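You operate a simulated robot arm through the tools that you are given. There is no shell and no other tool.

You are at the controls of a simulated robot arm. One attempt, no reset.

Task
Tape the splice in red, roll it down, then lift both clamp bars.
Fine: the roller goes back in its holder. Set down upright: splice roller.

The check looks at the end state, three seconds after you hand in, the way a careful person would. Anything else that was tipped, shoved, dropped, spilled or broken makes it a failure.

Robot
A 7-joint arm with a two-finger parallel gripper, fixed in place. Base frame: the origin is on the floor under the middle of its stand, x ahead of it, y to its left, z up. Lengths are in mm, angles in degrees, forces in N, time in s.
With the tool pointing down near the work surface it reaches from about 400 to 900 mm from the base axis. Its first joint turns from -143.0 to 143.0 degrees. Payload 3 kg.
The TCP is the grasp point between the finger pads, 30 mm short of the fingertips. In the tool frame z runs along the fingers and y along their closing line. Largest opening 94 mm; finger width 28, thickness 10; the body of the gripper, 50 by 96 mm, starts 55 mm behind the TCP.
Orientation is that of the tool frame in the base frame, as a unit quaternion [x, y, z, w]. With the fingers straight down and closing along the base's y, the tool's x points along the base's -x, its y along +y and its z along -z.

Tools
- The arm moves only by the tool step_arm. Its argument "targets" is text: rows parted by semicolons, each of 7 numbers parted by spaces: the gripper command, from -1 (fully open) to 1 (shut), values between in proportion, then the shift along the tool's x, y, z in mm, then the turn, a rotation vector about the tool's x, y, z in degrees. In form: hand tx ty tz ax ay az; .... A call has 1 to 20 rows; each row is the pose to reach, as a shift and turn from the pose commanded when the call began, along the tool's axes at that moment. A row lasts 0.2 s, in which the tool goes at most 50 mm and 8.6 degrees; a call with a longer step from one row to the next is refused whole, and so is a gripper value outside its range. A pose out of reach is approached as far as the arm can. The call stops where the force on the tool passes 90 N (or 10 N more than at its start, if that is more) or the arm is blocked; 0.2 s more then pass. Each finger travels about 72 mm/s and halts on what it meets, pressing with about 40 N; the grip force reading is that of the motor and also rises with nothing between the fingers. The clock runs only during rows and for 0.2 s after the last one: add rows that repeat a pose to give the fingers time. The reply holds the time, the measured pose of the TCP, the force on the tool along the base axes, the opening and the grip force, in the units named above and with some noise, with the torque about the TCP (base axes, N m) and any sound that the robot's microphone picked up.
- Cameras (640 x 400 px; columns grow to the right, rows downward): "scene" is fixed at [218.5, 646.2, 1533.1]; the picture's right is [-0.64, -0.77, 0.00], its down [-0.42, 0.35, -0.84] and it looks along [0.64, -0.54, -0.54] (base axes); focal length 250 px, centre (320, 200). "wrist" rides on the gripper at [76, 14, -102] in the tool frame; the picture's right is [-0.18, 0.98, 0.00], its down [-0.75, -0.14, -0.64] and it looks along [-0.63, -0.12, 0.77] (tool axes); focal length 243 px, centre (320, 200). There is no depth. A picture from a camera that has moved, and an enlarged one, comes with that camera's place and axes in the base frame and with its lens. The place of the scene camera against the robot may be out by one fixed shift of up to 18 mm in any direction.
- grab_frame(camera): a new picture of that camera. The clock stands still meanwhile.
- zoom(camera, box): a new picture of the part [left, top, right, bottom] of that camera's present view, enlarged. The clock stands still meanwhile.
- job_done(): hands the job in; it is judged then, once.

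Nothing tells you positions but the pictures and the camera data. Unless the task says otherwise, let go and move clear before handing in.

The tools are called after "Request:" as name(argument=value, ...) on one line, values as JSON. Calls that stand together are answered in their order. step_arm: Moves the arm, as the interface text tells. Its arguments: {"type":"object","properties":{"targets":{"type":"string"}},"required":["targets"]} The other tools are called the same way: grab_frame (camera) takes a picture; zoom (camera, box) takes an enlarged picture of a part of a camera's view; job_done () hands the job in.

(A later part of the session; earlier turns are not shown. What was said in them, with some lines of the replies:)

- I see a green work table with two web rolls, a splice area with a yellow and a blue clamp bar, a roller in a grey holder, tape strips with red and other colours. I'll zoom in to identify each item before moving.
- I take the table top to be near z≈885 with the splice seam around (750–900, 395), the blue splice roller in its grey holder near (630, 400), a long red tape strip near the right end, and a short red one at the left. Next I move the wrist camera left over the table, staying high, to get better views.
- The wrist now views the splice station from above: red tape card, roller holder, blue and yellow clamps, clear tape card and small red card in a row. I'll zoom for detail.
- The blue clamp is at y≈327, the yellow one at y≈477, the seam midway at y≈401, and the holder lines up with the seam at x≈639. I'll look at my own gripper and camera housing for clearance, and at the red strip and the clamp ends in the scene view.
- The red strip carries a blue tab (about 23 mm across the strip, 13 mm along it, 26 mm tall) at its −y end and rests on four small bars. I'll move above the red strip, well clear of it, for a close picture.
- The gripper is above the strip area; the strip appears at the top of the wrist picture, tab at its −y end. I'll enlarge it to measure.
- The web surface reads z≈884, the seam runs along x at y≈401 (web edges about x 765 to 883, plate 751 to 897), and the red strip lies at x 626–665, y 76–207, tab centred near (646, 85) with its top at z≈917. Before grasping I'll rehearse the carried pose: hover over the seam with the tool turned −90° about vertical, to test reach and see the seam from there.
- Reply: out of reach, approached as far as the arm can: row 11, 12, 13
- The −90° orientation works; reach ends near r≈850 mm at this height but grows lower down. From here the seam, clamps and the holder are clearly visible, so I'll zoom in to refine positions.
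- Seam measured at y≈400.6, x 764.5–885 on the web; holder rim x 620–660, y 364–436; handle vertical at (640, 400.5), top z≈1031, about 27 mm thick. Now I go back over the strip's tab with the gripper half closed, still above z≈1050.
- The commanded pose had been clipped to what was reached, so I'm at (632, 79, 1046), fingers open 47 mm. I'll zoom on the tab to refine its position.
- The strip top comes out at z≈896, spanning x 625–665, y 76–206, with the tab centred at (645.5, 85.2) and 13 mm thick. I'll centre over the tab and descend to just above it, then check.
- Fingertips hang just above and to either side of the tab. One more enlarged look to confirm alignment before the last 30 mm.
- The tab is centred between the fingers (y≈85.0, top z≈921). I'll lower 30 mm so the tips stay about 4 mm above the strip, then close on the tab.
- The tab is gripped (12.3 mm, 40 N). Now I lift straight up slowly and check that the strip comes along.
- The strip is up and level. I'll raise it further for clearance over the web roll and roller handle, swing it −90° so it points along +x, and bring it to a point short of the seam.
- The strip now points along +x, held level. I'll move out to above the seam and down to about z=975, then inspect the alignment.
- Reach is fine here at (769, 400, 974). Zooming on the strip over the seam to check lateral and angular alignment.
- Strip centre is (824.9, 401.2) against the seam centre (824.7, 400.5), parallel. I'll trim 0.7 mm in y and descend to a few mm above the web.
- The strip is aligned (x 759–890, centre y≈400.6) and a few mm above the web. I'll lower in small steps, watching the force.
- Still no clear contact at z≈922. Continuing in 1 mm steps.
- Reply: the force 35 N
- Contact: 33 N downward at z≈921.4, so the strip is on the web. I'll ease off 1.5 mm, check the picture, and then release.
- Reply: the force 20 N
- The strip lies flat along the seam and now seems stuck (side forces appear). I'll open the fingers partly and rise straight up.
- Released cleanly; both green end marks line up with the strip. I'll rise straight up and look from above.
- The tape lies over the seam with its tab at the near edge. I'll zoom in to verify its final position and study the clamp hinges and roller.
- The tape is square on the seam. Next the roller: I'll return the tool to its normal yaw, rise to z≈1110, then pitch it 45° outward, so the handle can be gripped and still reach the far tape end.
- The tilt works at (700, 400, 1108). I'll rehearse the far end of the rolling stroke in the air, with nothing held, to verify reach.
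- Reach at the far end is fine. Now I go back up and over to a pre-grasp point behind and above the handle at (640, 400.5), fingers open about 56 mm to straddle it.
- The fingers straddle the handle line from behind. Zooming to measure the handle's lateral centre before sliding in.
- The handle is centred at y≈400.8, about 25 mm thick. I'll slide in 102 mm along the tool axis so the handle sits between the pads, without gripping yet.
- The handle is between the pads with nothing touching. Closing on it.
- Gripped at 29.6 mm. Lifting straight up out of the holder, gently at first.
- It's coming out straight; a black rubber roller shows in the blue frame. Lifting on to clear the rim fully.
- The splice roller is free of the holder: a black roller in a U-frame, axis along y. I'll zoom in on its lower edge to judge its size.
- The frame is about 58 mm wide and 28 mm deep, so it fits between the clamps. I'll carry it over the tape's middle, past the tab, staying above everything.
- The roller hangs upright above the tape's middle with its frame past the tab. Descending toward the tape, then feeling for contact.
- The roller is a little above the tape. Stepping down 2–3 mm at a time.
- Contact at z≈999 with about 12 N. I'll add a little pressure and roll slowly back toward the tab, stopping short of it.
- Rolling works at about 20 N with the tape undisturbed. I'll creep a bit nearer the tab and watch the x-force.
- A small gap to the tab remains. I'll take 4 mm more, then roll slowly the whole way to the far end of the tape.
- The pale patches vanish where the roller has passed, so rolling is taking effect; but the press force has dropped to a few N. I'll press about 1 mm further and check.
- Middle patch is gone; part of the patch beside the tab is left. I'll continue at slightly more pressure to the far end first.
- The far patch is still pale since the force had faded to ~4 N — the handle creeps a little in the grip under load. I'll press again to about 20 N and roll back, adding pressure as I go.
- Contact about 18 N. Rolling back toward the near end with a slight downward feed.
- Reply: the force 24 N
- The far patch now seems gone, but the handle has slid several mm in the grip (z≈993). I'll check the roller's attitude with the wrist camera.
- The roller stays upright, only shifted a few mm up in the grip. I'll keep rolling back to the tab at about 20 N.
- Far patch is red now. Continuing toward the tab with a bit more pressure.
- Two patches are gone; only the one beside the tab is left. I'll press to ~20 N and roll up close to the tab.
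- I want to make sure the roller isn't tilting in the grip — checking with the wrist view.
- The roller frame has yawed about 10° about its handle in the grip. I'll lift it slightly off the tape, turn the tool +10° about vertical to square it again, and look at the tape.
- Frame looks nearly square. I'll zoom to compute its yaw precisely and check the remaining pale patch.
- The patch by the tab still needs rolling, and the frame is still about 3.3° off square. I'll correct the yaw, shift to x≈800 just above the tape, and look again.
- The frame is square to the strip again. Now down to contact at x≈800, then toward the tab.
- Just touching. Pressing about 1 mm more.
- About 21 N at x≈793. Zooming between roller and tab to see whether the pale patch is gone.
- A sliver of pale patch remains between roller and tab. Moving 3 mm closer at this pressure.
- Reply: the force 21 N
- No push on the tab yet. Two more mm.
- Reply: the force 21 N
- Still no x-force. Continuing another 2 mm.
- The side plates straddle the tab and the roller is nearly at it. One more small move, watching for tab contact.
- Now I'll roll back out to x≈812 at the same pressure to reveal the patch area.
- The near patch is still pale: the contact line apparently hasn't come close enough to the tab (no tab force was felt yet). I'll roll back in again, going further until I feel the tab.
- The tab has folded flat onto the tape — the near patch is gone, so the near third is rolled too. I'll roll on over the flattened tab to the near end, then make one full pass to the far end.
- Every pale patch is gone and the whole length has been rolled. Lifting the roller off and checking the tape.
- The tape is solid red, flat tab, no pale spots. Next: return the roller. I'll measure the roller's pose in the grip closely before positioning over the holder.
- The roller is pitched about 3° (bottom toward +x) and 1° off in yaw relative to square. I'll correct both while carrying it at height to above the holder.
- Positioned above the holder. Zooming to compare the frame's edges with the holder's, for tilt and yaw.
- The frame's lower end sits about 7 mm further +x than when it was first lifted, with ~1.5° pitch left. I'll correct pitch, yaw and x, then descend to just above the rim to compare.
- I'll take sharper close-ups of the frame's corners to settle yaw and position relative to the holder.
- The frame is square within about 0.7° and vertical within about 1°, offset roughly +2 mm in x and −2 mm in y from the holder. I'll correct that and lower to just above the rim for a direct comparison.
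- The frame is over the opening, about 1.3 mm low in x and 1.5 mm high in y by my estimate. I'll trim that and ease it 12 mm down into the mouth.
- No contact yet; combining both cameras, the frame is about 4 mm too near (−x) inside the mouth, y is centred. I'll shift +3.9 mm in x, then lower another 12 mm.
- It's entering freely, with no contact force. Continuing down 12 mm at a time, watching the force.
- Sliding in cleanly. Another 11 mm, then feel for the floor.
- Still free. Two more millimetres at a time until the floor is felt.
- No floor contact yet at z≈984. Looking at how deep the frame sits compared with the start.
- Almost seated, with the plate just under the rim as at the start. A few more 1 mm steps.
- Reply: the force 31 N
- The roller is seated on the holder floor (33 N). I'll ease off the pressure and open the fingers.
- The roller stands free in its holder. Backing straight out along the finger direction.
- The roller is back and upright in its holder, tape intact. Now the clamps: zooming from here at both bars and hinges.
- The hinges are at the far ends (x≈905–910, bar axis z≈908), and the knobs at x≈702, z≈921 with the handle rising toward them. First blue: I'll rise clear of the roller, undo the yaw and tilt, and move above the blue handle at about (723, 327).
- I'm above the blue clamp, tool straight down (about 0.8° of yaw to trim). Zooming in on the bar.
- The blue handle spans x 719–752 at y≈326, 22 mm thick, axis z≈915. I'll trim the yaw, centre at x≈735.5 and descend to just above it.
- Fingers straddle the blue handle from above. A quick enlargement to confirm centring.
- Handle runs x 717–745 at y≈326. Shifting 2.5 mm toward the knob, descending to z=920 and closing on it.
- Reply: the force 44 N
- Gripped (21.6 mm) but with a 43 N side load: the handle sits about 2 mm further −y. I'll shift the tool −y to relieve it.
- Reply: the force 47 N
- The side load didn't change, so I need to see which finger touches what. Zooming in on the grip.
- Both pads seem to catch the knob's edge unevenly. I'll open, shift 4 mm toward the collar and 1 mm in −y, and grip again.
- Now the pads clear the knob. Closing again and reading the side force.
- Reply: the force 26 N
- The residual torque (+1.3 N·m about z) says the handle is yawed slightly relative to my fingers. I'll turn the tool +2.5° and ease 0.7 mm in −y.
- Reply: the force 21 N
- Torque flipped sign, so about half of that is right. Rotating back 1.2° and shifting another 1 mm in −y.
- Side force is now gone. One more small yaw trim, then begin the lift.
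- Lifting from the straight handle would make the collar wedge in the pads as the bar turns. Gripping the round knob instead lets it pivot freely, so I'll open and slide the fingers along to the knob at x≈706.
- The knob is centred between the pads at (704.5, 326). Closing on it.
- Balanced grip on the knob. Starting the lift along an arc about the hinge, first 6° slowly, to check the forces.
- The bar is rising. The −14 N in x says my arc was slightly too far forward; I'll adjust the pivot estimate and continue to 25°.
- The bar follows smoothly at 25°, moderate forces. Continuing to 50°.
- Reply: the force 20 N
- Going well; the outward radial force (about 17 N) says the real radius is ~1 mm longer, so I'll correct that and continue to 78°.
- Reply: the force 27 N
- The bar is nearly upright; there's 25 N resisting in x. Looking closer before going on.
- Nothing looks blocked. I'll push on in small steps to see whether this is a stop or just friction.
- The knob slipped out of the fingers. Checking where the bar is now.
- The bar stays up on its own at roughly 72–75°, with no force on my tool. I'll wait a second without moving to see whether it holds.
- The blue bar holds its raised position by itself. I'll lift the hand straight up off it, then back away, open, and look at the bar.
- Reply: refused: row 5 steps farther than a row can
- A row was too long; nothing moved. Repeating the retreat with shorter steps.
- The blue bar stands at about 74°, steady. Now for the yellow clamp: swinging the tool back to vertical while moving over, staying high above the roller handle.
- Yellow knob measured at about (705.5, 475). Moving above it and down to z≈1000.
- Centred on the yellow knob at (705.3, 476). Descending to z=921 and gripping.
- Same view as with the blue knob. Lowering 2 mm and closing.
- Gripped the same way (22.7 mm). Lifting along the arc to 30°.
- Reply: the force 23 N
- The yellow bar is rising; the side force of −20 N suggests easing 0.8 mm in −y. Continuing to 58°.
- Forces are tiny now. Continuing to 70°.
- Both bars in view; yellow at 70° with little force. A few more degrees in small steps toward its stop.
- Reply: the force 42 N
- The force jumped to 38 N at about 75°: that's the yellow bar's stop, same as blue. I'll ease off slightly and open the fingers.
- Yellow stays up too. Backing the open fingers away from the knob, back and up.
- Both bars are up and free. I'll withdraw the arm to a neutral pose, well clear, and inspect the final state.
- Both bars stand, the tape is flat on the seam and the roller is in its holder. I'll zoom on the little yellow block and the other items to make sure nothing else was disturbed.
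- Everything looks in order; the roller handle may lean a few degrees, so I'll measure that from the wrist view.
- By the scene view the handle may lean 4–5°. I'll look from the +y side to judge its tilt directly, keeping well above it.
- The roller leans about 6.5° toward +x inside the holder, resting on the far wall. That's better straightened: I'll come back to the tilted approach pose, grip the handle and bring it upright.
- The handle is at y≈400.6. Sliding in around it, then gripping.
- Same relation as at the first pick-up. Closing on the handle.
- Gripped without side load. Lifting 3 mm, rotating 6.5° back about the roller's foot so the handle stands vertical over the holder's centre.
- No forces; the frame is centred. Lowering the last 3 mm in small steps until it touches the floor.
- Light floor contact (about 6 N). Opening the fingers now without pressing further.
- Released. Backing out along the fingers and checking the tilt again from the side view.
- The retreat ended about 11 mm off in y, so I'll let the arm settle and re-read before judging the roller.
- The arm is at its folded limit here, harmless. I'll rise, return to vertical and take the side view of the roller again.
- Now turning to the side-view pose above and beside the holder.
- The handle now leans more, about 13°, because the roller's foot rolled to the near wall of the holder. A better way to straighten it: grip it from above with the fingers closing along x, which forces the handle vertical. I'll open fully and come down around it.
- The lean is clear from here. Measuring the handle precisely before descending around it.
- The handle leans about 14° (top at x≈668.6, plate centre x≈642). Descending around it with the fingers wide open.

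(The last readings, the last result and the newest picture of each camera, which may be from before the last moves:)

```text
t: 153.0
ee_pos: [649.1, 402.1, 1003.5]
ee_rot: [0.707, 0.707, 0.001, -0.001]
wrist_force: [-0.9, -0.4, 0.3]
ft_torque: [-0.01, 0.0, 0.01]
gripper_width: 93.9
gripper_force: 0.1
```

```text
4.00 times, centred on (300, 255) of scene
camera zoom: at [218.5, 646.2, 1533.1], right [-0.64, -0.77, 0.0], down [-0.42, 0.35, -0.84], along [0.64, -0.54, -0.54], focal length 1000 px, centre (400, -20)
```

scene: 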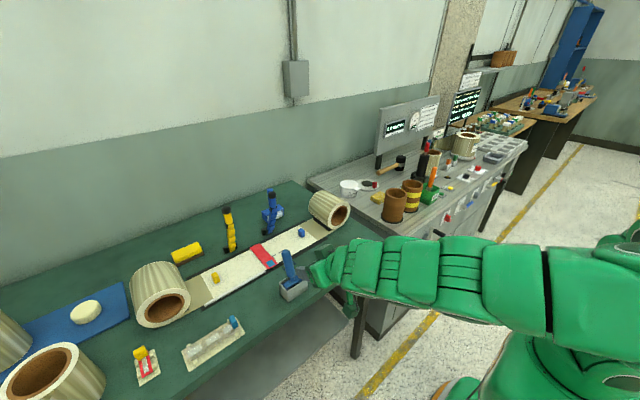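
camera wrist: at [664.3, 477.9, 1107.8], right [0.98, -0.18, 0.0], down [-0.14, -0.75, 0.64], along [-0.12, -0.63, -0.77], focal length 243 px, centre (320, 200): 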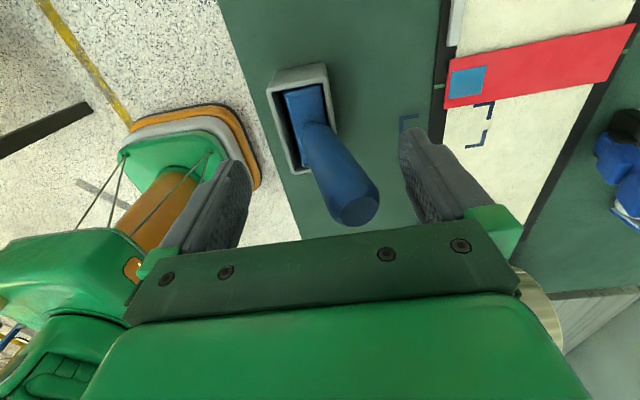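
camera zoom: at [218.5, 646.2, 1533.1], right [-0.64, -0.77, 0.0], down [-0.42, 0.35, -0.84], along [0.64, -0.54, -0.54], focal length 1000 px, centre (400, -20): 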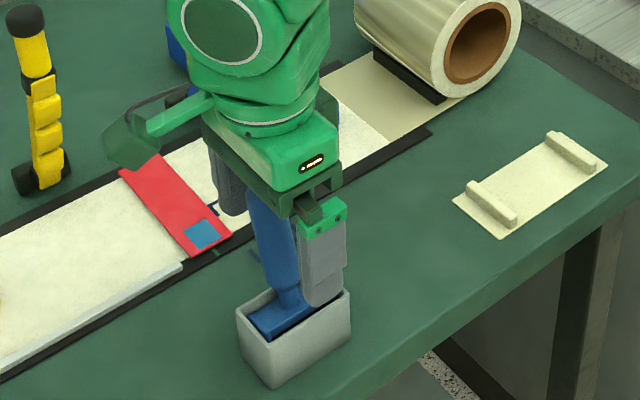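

Clear on both sides. I'll centre the fingers at x≈642 and close gradually so the +x pad brings the handle upright.

Request:
step_arm(targets="-1 0 -3.5 0 0 0 0; -1 0 -7 0 0 0 0; -0.6 0 -7 0 0 0 0; -0.3 0 -7 0 0 0 0; -0.1 0 -7 0 0 0 0; 0.1 0 -7 0 0 0 0; 0.2 0 -7 0 0 0 0; 0.2 0 -7 0 0 0 0")

Request:
grab_frame(camera="wrist")

Request:
zoom(camera="wrist", box=[240, 50, 400, 240])

```text
t: 154.8
ee_pos: [642.7, 400.9, 1004.0]
ee_rot: [0.706, 0.709, 0.0, 0.001]
wrist_force: [0.3, -0.4, 0.8]
ft_torque: [0.0, 0.0, 0.0]
gripper_width: 37.4
gripper_force: 0.1
```

```text
taken
camera wrist: at [656.9, 478.2, 1107.5], right [0.98, -0.18, 0.0], down [-0.14, -0.75, 0.64], along [-0.12, -0.63, -0.77], focal length 243 px, centre (320, 200)
```

wrist: 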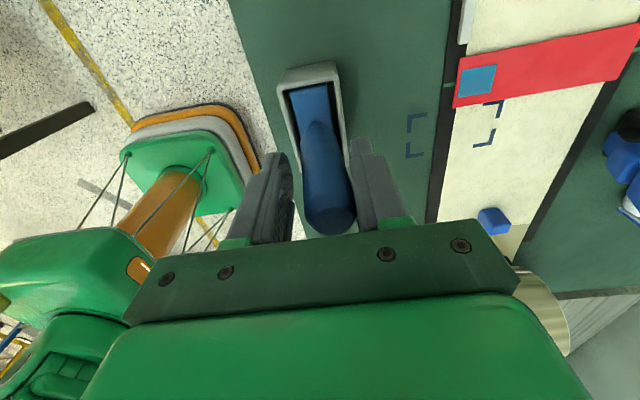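

```text
2.11 times, centred on (320, 145) of wrist
camera zoom: at [656.9, 478.2, 1107.5], right [0.98, -0.18, 0.0], down [-0.14, -0.75, 0.64], along [-0.12, -0.63, -0.77], focal length 511 px, centre (320, 316)
```

zoom: 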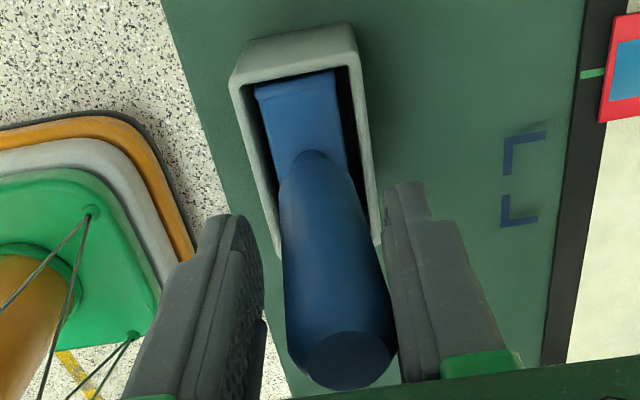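

The handle is coming upright (about 5° now). Closing the rest of the way to square it against the pads.

Request:
step_arm(targets="0.3 0 0 0 0 0 0; 0.36 0 0 0 0 0 0; 1 0 0 0 0 0 0; 1 0 0 0 0 0 0; 1 0 0 0 0 0 0")

Request:
zoom(camera="wrist", box=[240, 50, 400, 240])

Request:
zoom(camera="scene", box=[270, 235, 330, 305])

```text
t: 156.0
ee_pos: [643.1, 402.3, 1004.4]
ee_rot: [0.707, 0.707, 0.0, 0.0]
wrist_force: [0.9, 0.4, -0.4]
ft_torque: [-0.01, -0.12, 0.02]
gripper_width: 25.2
gripper_force: 39.9
```

```text
2.11 times, centred on (320, 145) of wrist
camera zoom: at [656.9, 478.2, 1107.4], right [0.98, -0.18, 0.0], down [-0.14, -0.75, 0.64], along [-0.12, -0.63, -0.77], focal length 511 px, centre (320, 316)
```

zoom: 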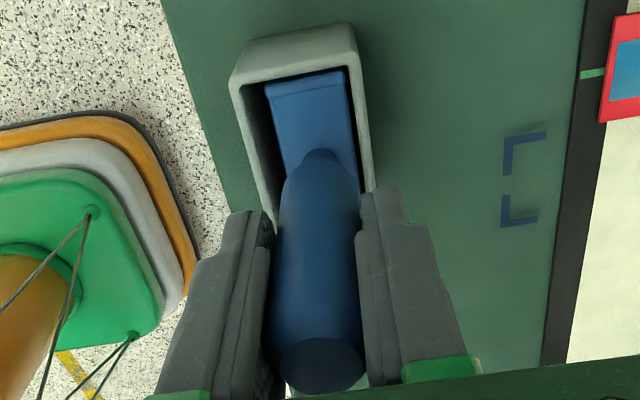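

```text
5.71 times, centred on (300, 270) of scene
camera zoom: at [218.5, 646.2, 1533.1], right [-0.64, -0.77, 0.0], down [-0.42, 0.35, -0.84], along [0.64, -0.54, -0.54], focal length 1429 px, centre (434, -200)
```

zoom: 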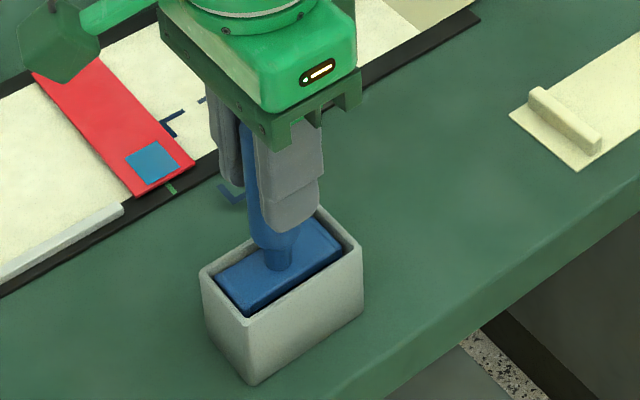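

The handle is vertical now, frame flush against the far wall (top and plate both at x≈643). I'll give it a 2° bias toward that wall so it rests there stably, then open slowly.

Request:
step_arm(targets="1 0 1.4 0 1 0 0; 1 0 2.7 0 2 0 0; 1 0 2.7 0 2 0 0")

Request:
step_arm(targets="0.44 0 0 0 0 0 0; 0.4 0 0 0 0 0 0; 0.36 0 0 0 0 0 0; 0.3 0 0 0 0 0 0; 0.2 0 0 0 0 0 0; 0.1 0 0 0 0 0 0; 0 0 0 0 0 0 0; 0 0 0 0 0 0 0")

Request:
zoom(camera="wrist", box=[240, 50, 400, 240])

```text
t: 156.8
ee_pos: [644.5, 400.6, 1004.2]
ee_rot: [0.707, 0.707, -0.013, -0.012]
wrist_force: [0.3, -0.5, 0.2]
ft_torque: [0.0, -0.12, 0.01]
gripper_width: 25.2
gripper_force: 40.4
```

```text
t: 158.6
ee_pos: [645.1, 401.6, 1003.2]
ee_rot: [0.707, 0.707, -0.012, -0.012]
wrist_force: [-0.5, 0.4, -0.3]
ft_torque: [0.03, -0.03, 0.01]
gripper_width: 46.8
gripper_force: 0.1
```

```text
2.11 times, centred on (320, 145) of wrist
camera zoom: at [662.8, 478.3, 1106.8], right [0.98, -0.18, -0.04], down [-0.12, -0.75, 0.65], along [-0.14, -0.63, -0.76], focal length 511 px, centre (320, 316)
```

zoom: 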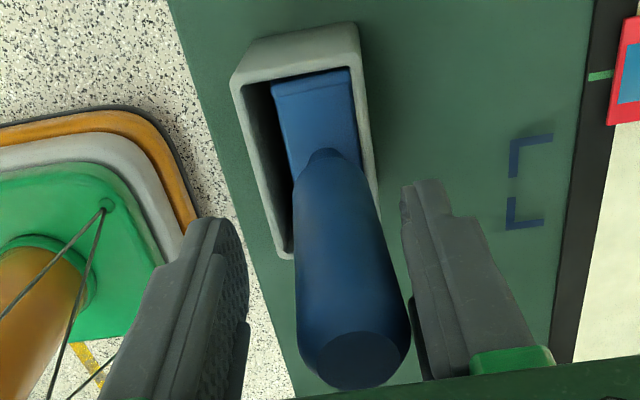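

Released; it leans about 5° toward the far wall. I'll wait two seconds and re-check whether it is static.

Request:
step_arm(targets="0 0 0 0 0 0 0; 0 0 0 0 0 0 0; 0 0 0 0 0 0 0; 0 0 0 0 0 0 0; 0 0 0 0 0 0 0; 0 0 0 0 0 0 0; 0 0 0 0 0 0 0; 0 0 0 0 0 0 0; 0 0 0 0 0 0 0; 0 0 0 0 0 0 0; 0 0 0 0 0 0 0; 0 0 0 0 0 0 0; 0 0 0 0 0 0 0; 0 0 0 0 0 0 0")

Request:
zoom(camera="wrist", box=[240, 50, 400, 240])

```text
t: 161.6
ee_pos: [644.1, 401.2, 1004.8]
ee_rot: [0.707, 0.707, -0.013, -0.012]
wrist_force: [-0.5, 0.0, 0.2]
ft_torque: [0.01, -0.01, 0.02]
gripper_width: 46.8
gripper_force: 0.0
```

```text
2.11 times, centred on (320, 145) of wrist
camera zoom: at [662.9, 478.2, 1106.7], right [0.98, -0.18, -0.04], down [-0.12, -0.75, 0.65], along [-0.15, -0.63, -0.76], focal length 511 px, centre (320, 316)
```

zoom: 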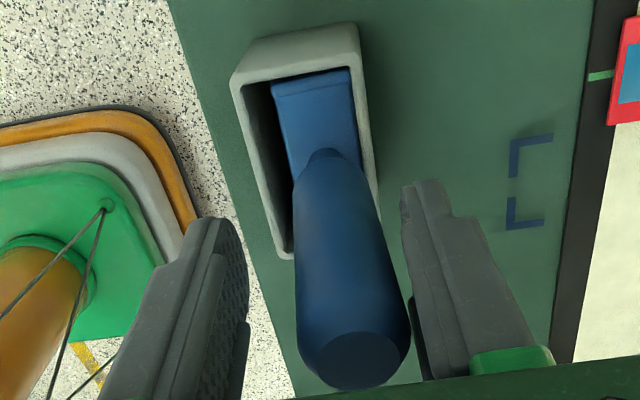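

It's static, but the handle might be touching the +x finger. Opening fully to see the true resting lean.

Request:
step_arm(targets="-0.2 0 0 0 0 0 0; -0.4 0 0 0 0 0 0; -0.7 0 0 0 0 0 0; -1 0 0 0 0 0 0; -1 0 0 0 0 0 0; -1 0 0 0 0 0 0; -1 0 0 0 0 0 0; -1 0 0 0 0 0 0")

Request:
zoom(camera="wrist", box=[240, 50, 400, 240])

```text
t: 163.4
ee_pos: [644.0, 401.7, 1004.3]
ee_rot: [0.707, 0.707, -0.013, -0.013]
wrist_force: [-0.7, -0.1, -0.3]
ft_torque: [-0.02, 0.0, 0.02]
gripper_width: 93.9
gripper_force: 0.1
```

```text
2.11 times, centred on (320, 145) of wrist
camera zoom: at [662.9, 478.3, 1106.7], right [0.98, -0.18, -0.04], down [-0.12, -0.75, 0.65], along [-0.15, -0.63, -0.76], focal length 511 px, centre (320, 316)
```

zoom: 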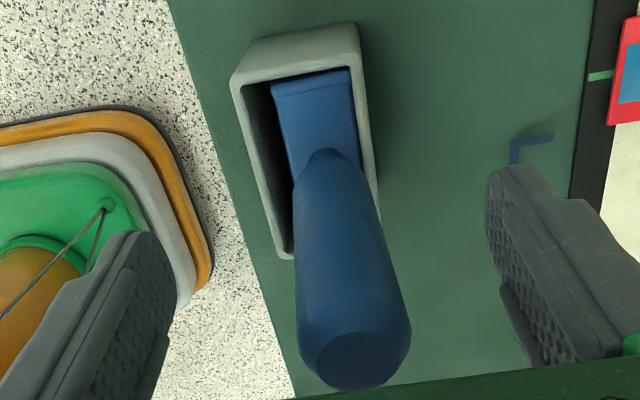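

It is resting stably at about 5°, against the holder's far wall, with no contact from me. Rising straight up and clear, then to a neutral pose.

Request:
step_arm(targets="-1 0 0 -30 0 0 0; -1 0 0 -65 0 0 0; -1 0 0 -100 0 0 0; -1 0 0 -140 0 0 0; -1 0 0 -180 0 0 0; -1 0 0 -180 0 0 0")

Request:
zoom(camera="scene", box=[260, 225, 330, 305])

Request:
zoom(camera="wrist", box=[270, 30, 390, 140])

```text
t: 164.8
ee_pos: [651.8, 400.7, 1182.4]
ee_rot: [0.708, 0.706, -0.013, -0.013]
wrist_force: [-0.1, 0.4, 0.1]
ft_torque: [0.01, -0.01, -0.02]
gripper_width: 93.9
gripper_force: 0.0
```

```text
5.00 times, centred on (295, 265) of scene
camera zoom: at [218.5, 646.2, 1533.1], right [-0.64, -0.77, 0.0], down [-0.42, 0.35, -0.84], along [0.64, -0.54, -0.54], focal length 1250 px, centre (445, -125)
```

zoom: 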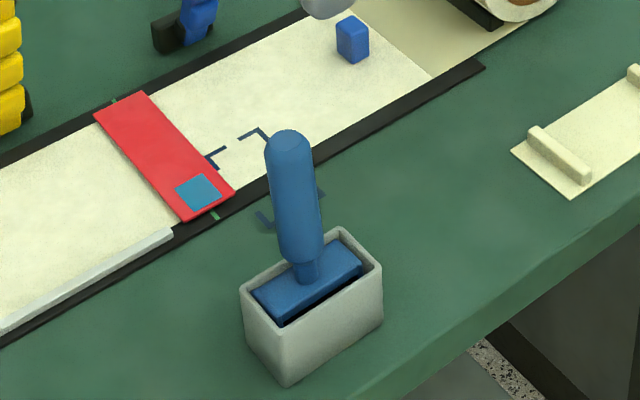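

```text
3.64 times, centred on (330, 85) of wrist
camera zoom: at [669.2, 478.8, 1286.5], right [0.98, -0.18, -0.04], down [-0.12, -0.75, 0.65], along [-0.15, -0.63, -0.76], focal length 882 px, centre (284, 618)
```

zoom: 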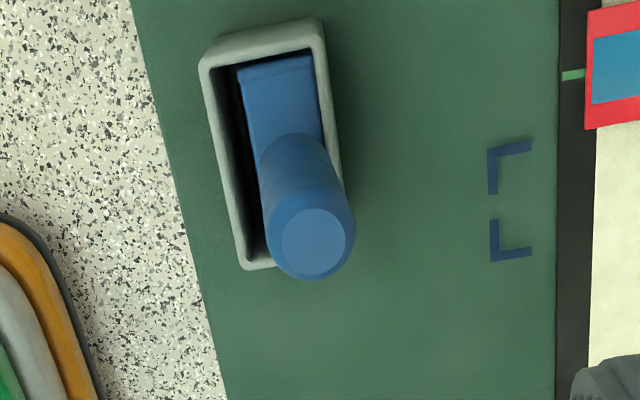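

The roller now stands near-upright in its holder. Withdrawing the arm to a neutral place and taking a last look at everything.

Request:
step_arm(targets="-1 -10 -15 -30 0 0 0; -1 -30 -45 -55 0 0 0; -1 -50 -80 -75 0 0 0; -1 -75 -115 -92 0 0 0; -1 -100 -152 -108 0 0 0; -1 -100 -152 -108 0 0 0")

Request:
grab_frame(camera="scene")

Request:
zoom(camera="scene", box=[120, 170, 400, 345])

Request:
zoom(camera="scene", box=[215, 185, 325, 305])

```text
t: 166.2
ee_pos: [503.9, 300.8, 1296.8]
ee_rot: [0.707, 0.707, -0.014, -0.014]
wrist_force: [0.6, -0.4, 0.6]
ft_torque: [0.03, 0.0, -0.03]
gripper_width: 93.7
gripper_force: 0.0
out of reach, approached as far as the arm can: row 1, 2
```

```text
taken
```

scene: 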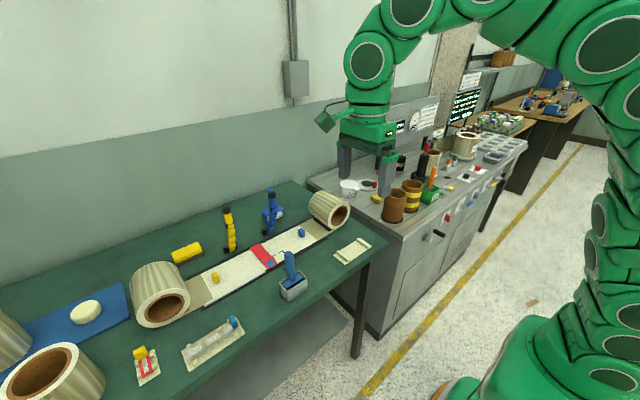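

```text
2.29 times, centred on (260, 258) of scene
camera zoom: at [218.5, 646.2, 1533.1], right [-0.64, -0.77, 0.0], down [-0.42, 0.35, -0.84], along [0.64, -0.54, -0.54], focal length 571 px, centre (457, 69)
```

zoom: 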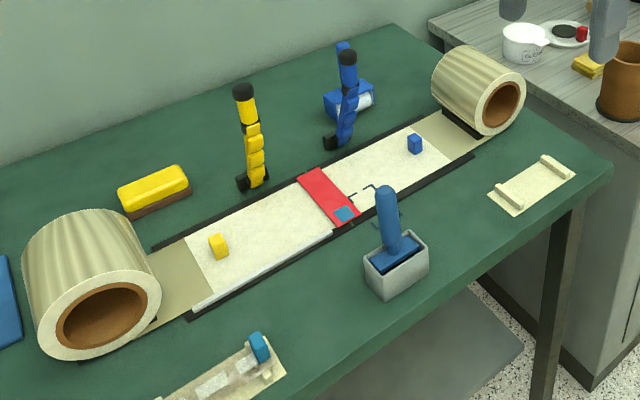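

```text
3.33 times, centred on (270, 245) of scene
camera zoom: at [218.5, 646.2, 1533.1], right [-0.64, -0.77, 0.0], down [-0.42, 0.35, -0.84], along [0.64, -0.54, -0.54], focal length 833 px, centre (487, 50)
```

zoom: 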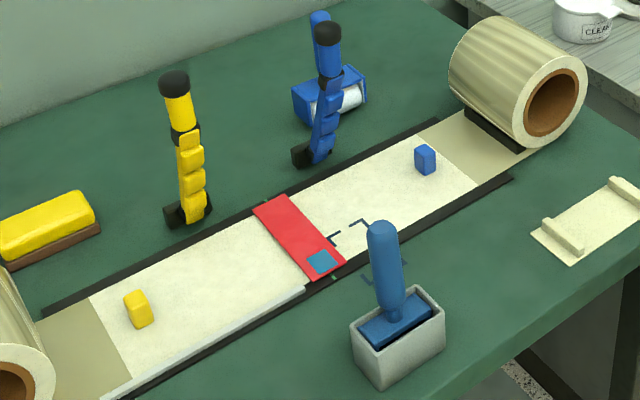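

The red tape lies flat along the seam and every pale patch has been rolled out. The splice roller is back in its holder and nearly upright. Both clamp bars stand raised at their stops, nothing else has moved, and the arm is clear, so I'm handing in.

Request:
job_done()

```text
The job is handed in.
```

The splice is taped with the long red strip, rolled down, and both clamp bars are lifted. The job is handed in, but I haven't seen the check's result.

- **Tape:** the strip lies along the seam, centred to within about 1 mm in my measurements. Its pull tab folded flat onto it during rolling.
- **Rolling:** I rolled the whole length, and the pale unbonded patches are gone. Pressure wasn't even: on the first pass it faded towards the far end because the roller's handle slipped in the grip, so I went over that part again.
- **Clamp bars:** blue and yellow both stand at roughly 74° against their stops and stay up on their own.
- **Splice roller:** it is back in its holder but not perfectly vertical; it leans about 5° against the far wall. It first settled at about 6.5°, and my first attempt to straighten it made it worse (about 14°), so I set it again. I left it at 5° because it was stable there.

One slip during the blue clamp lift: the knob came out of the fingers near the top, but the bar stayed up. Nothing else on the table looked tipped or moved in the final picture.
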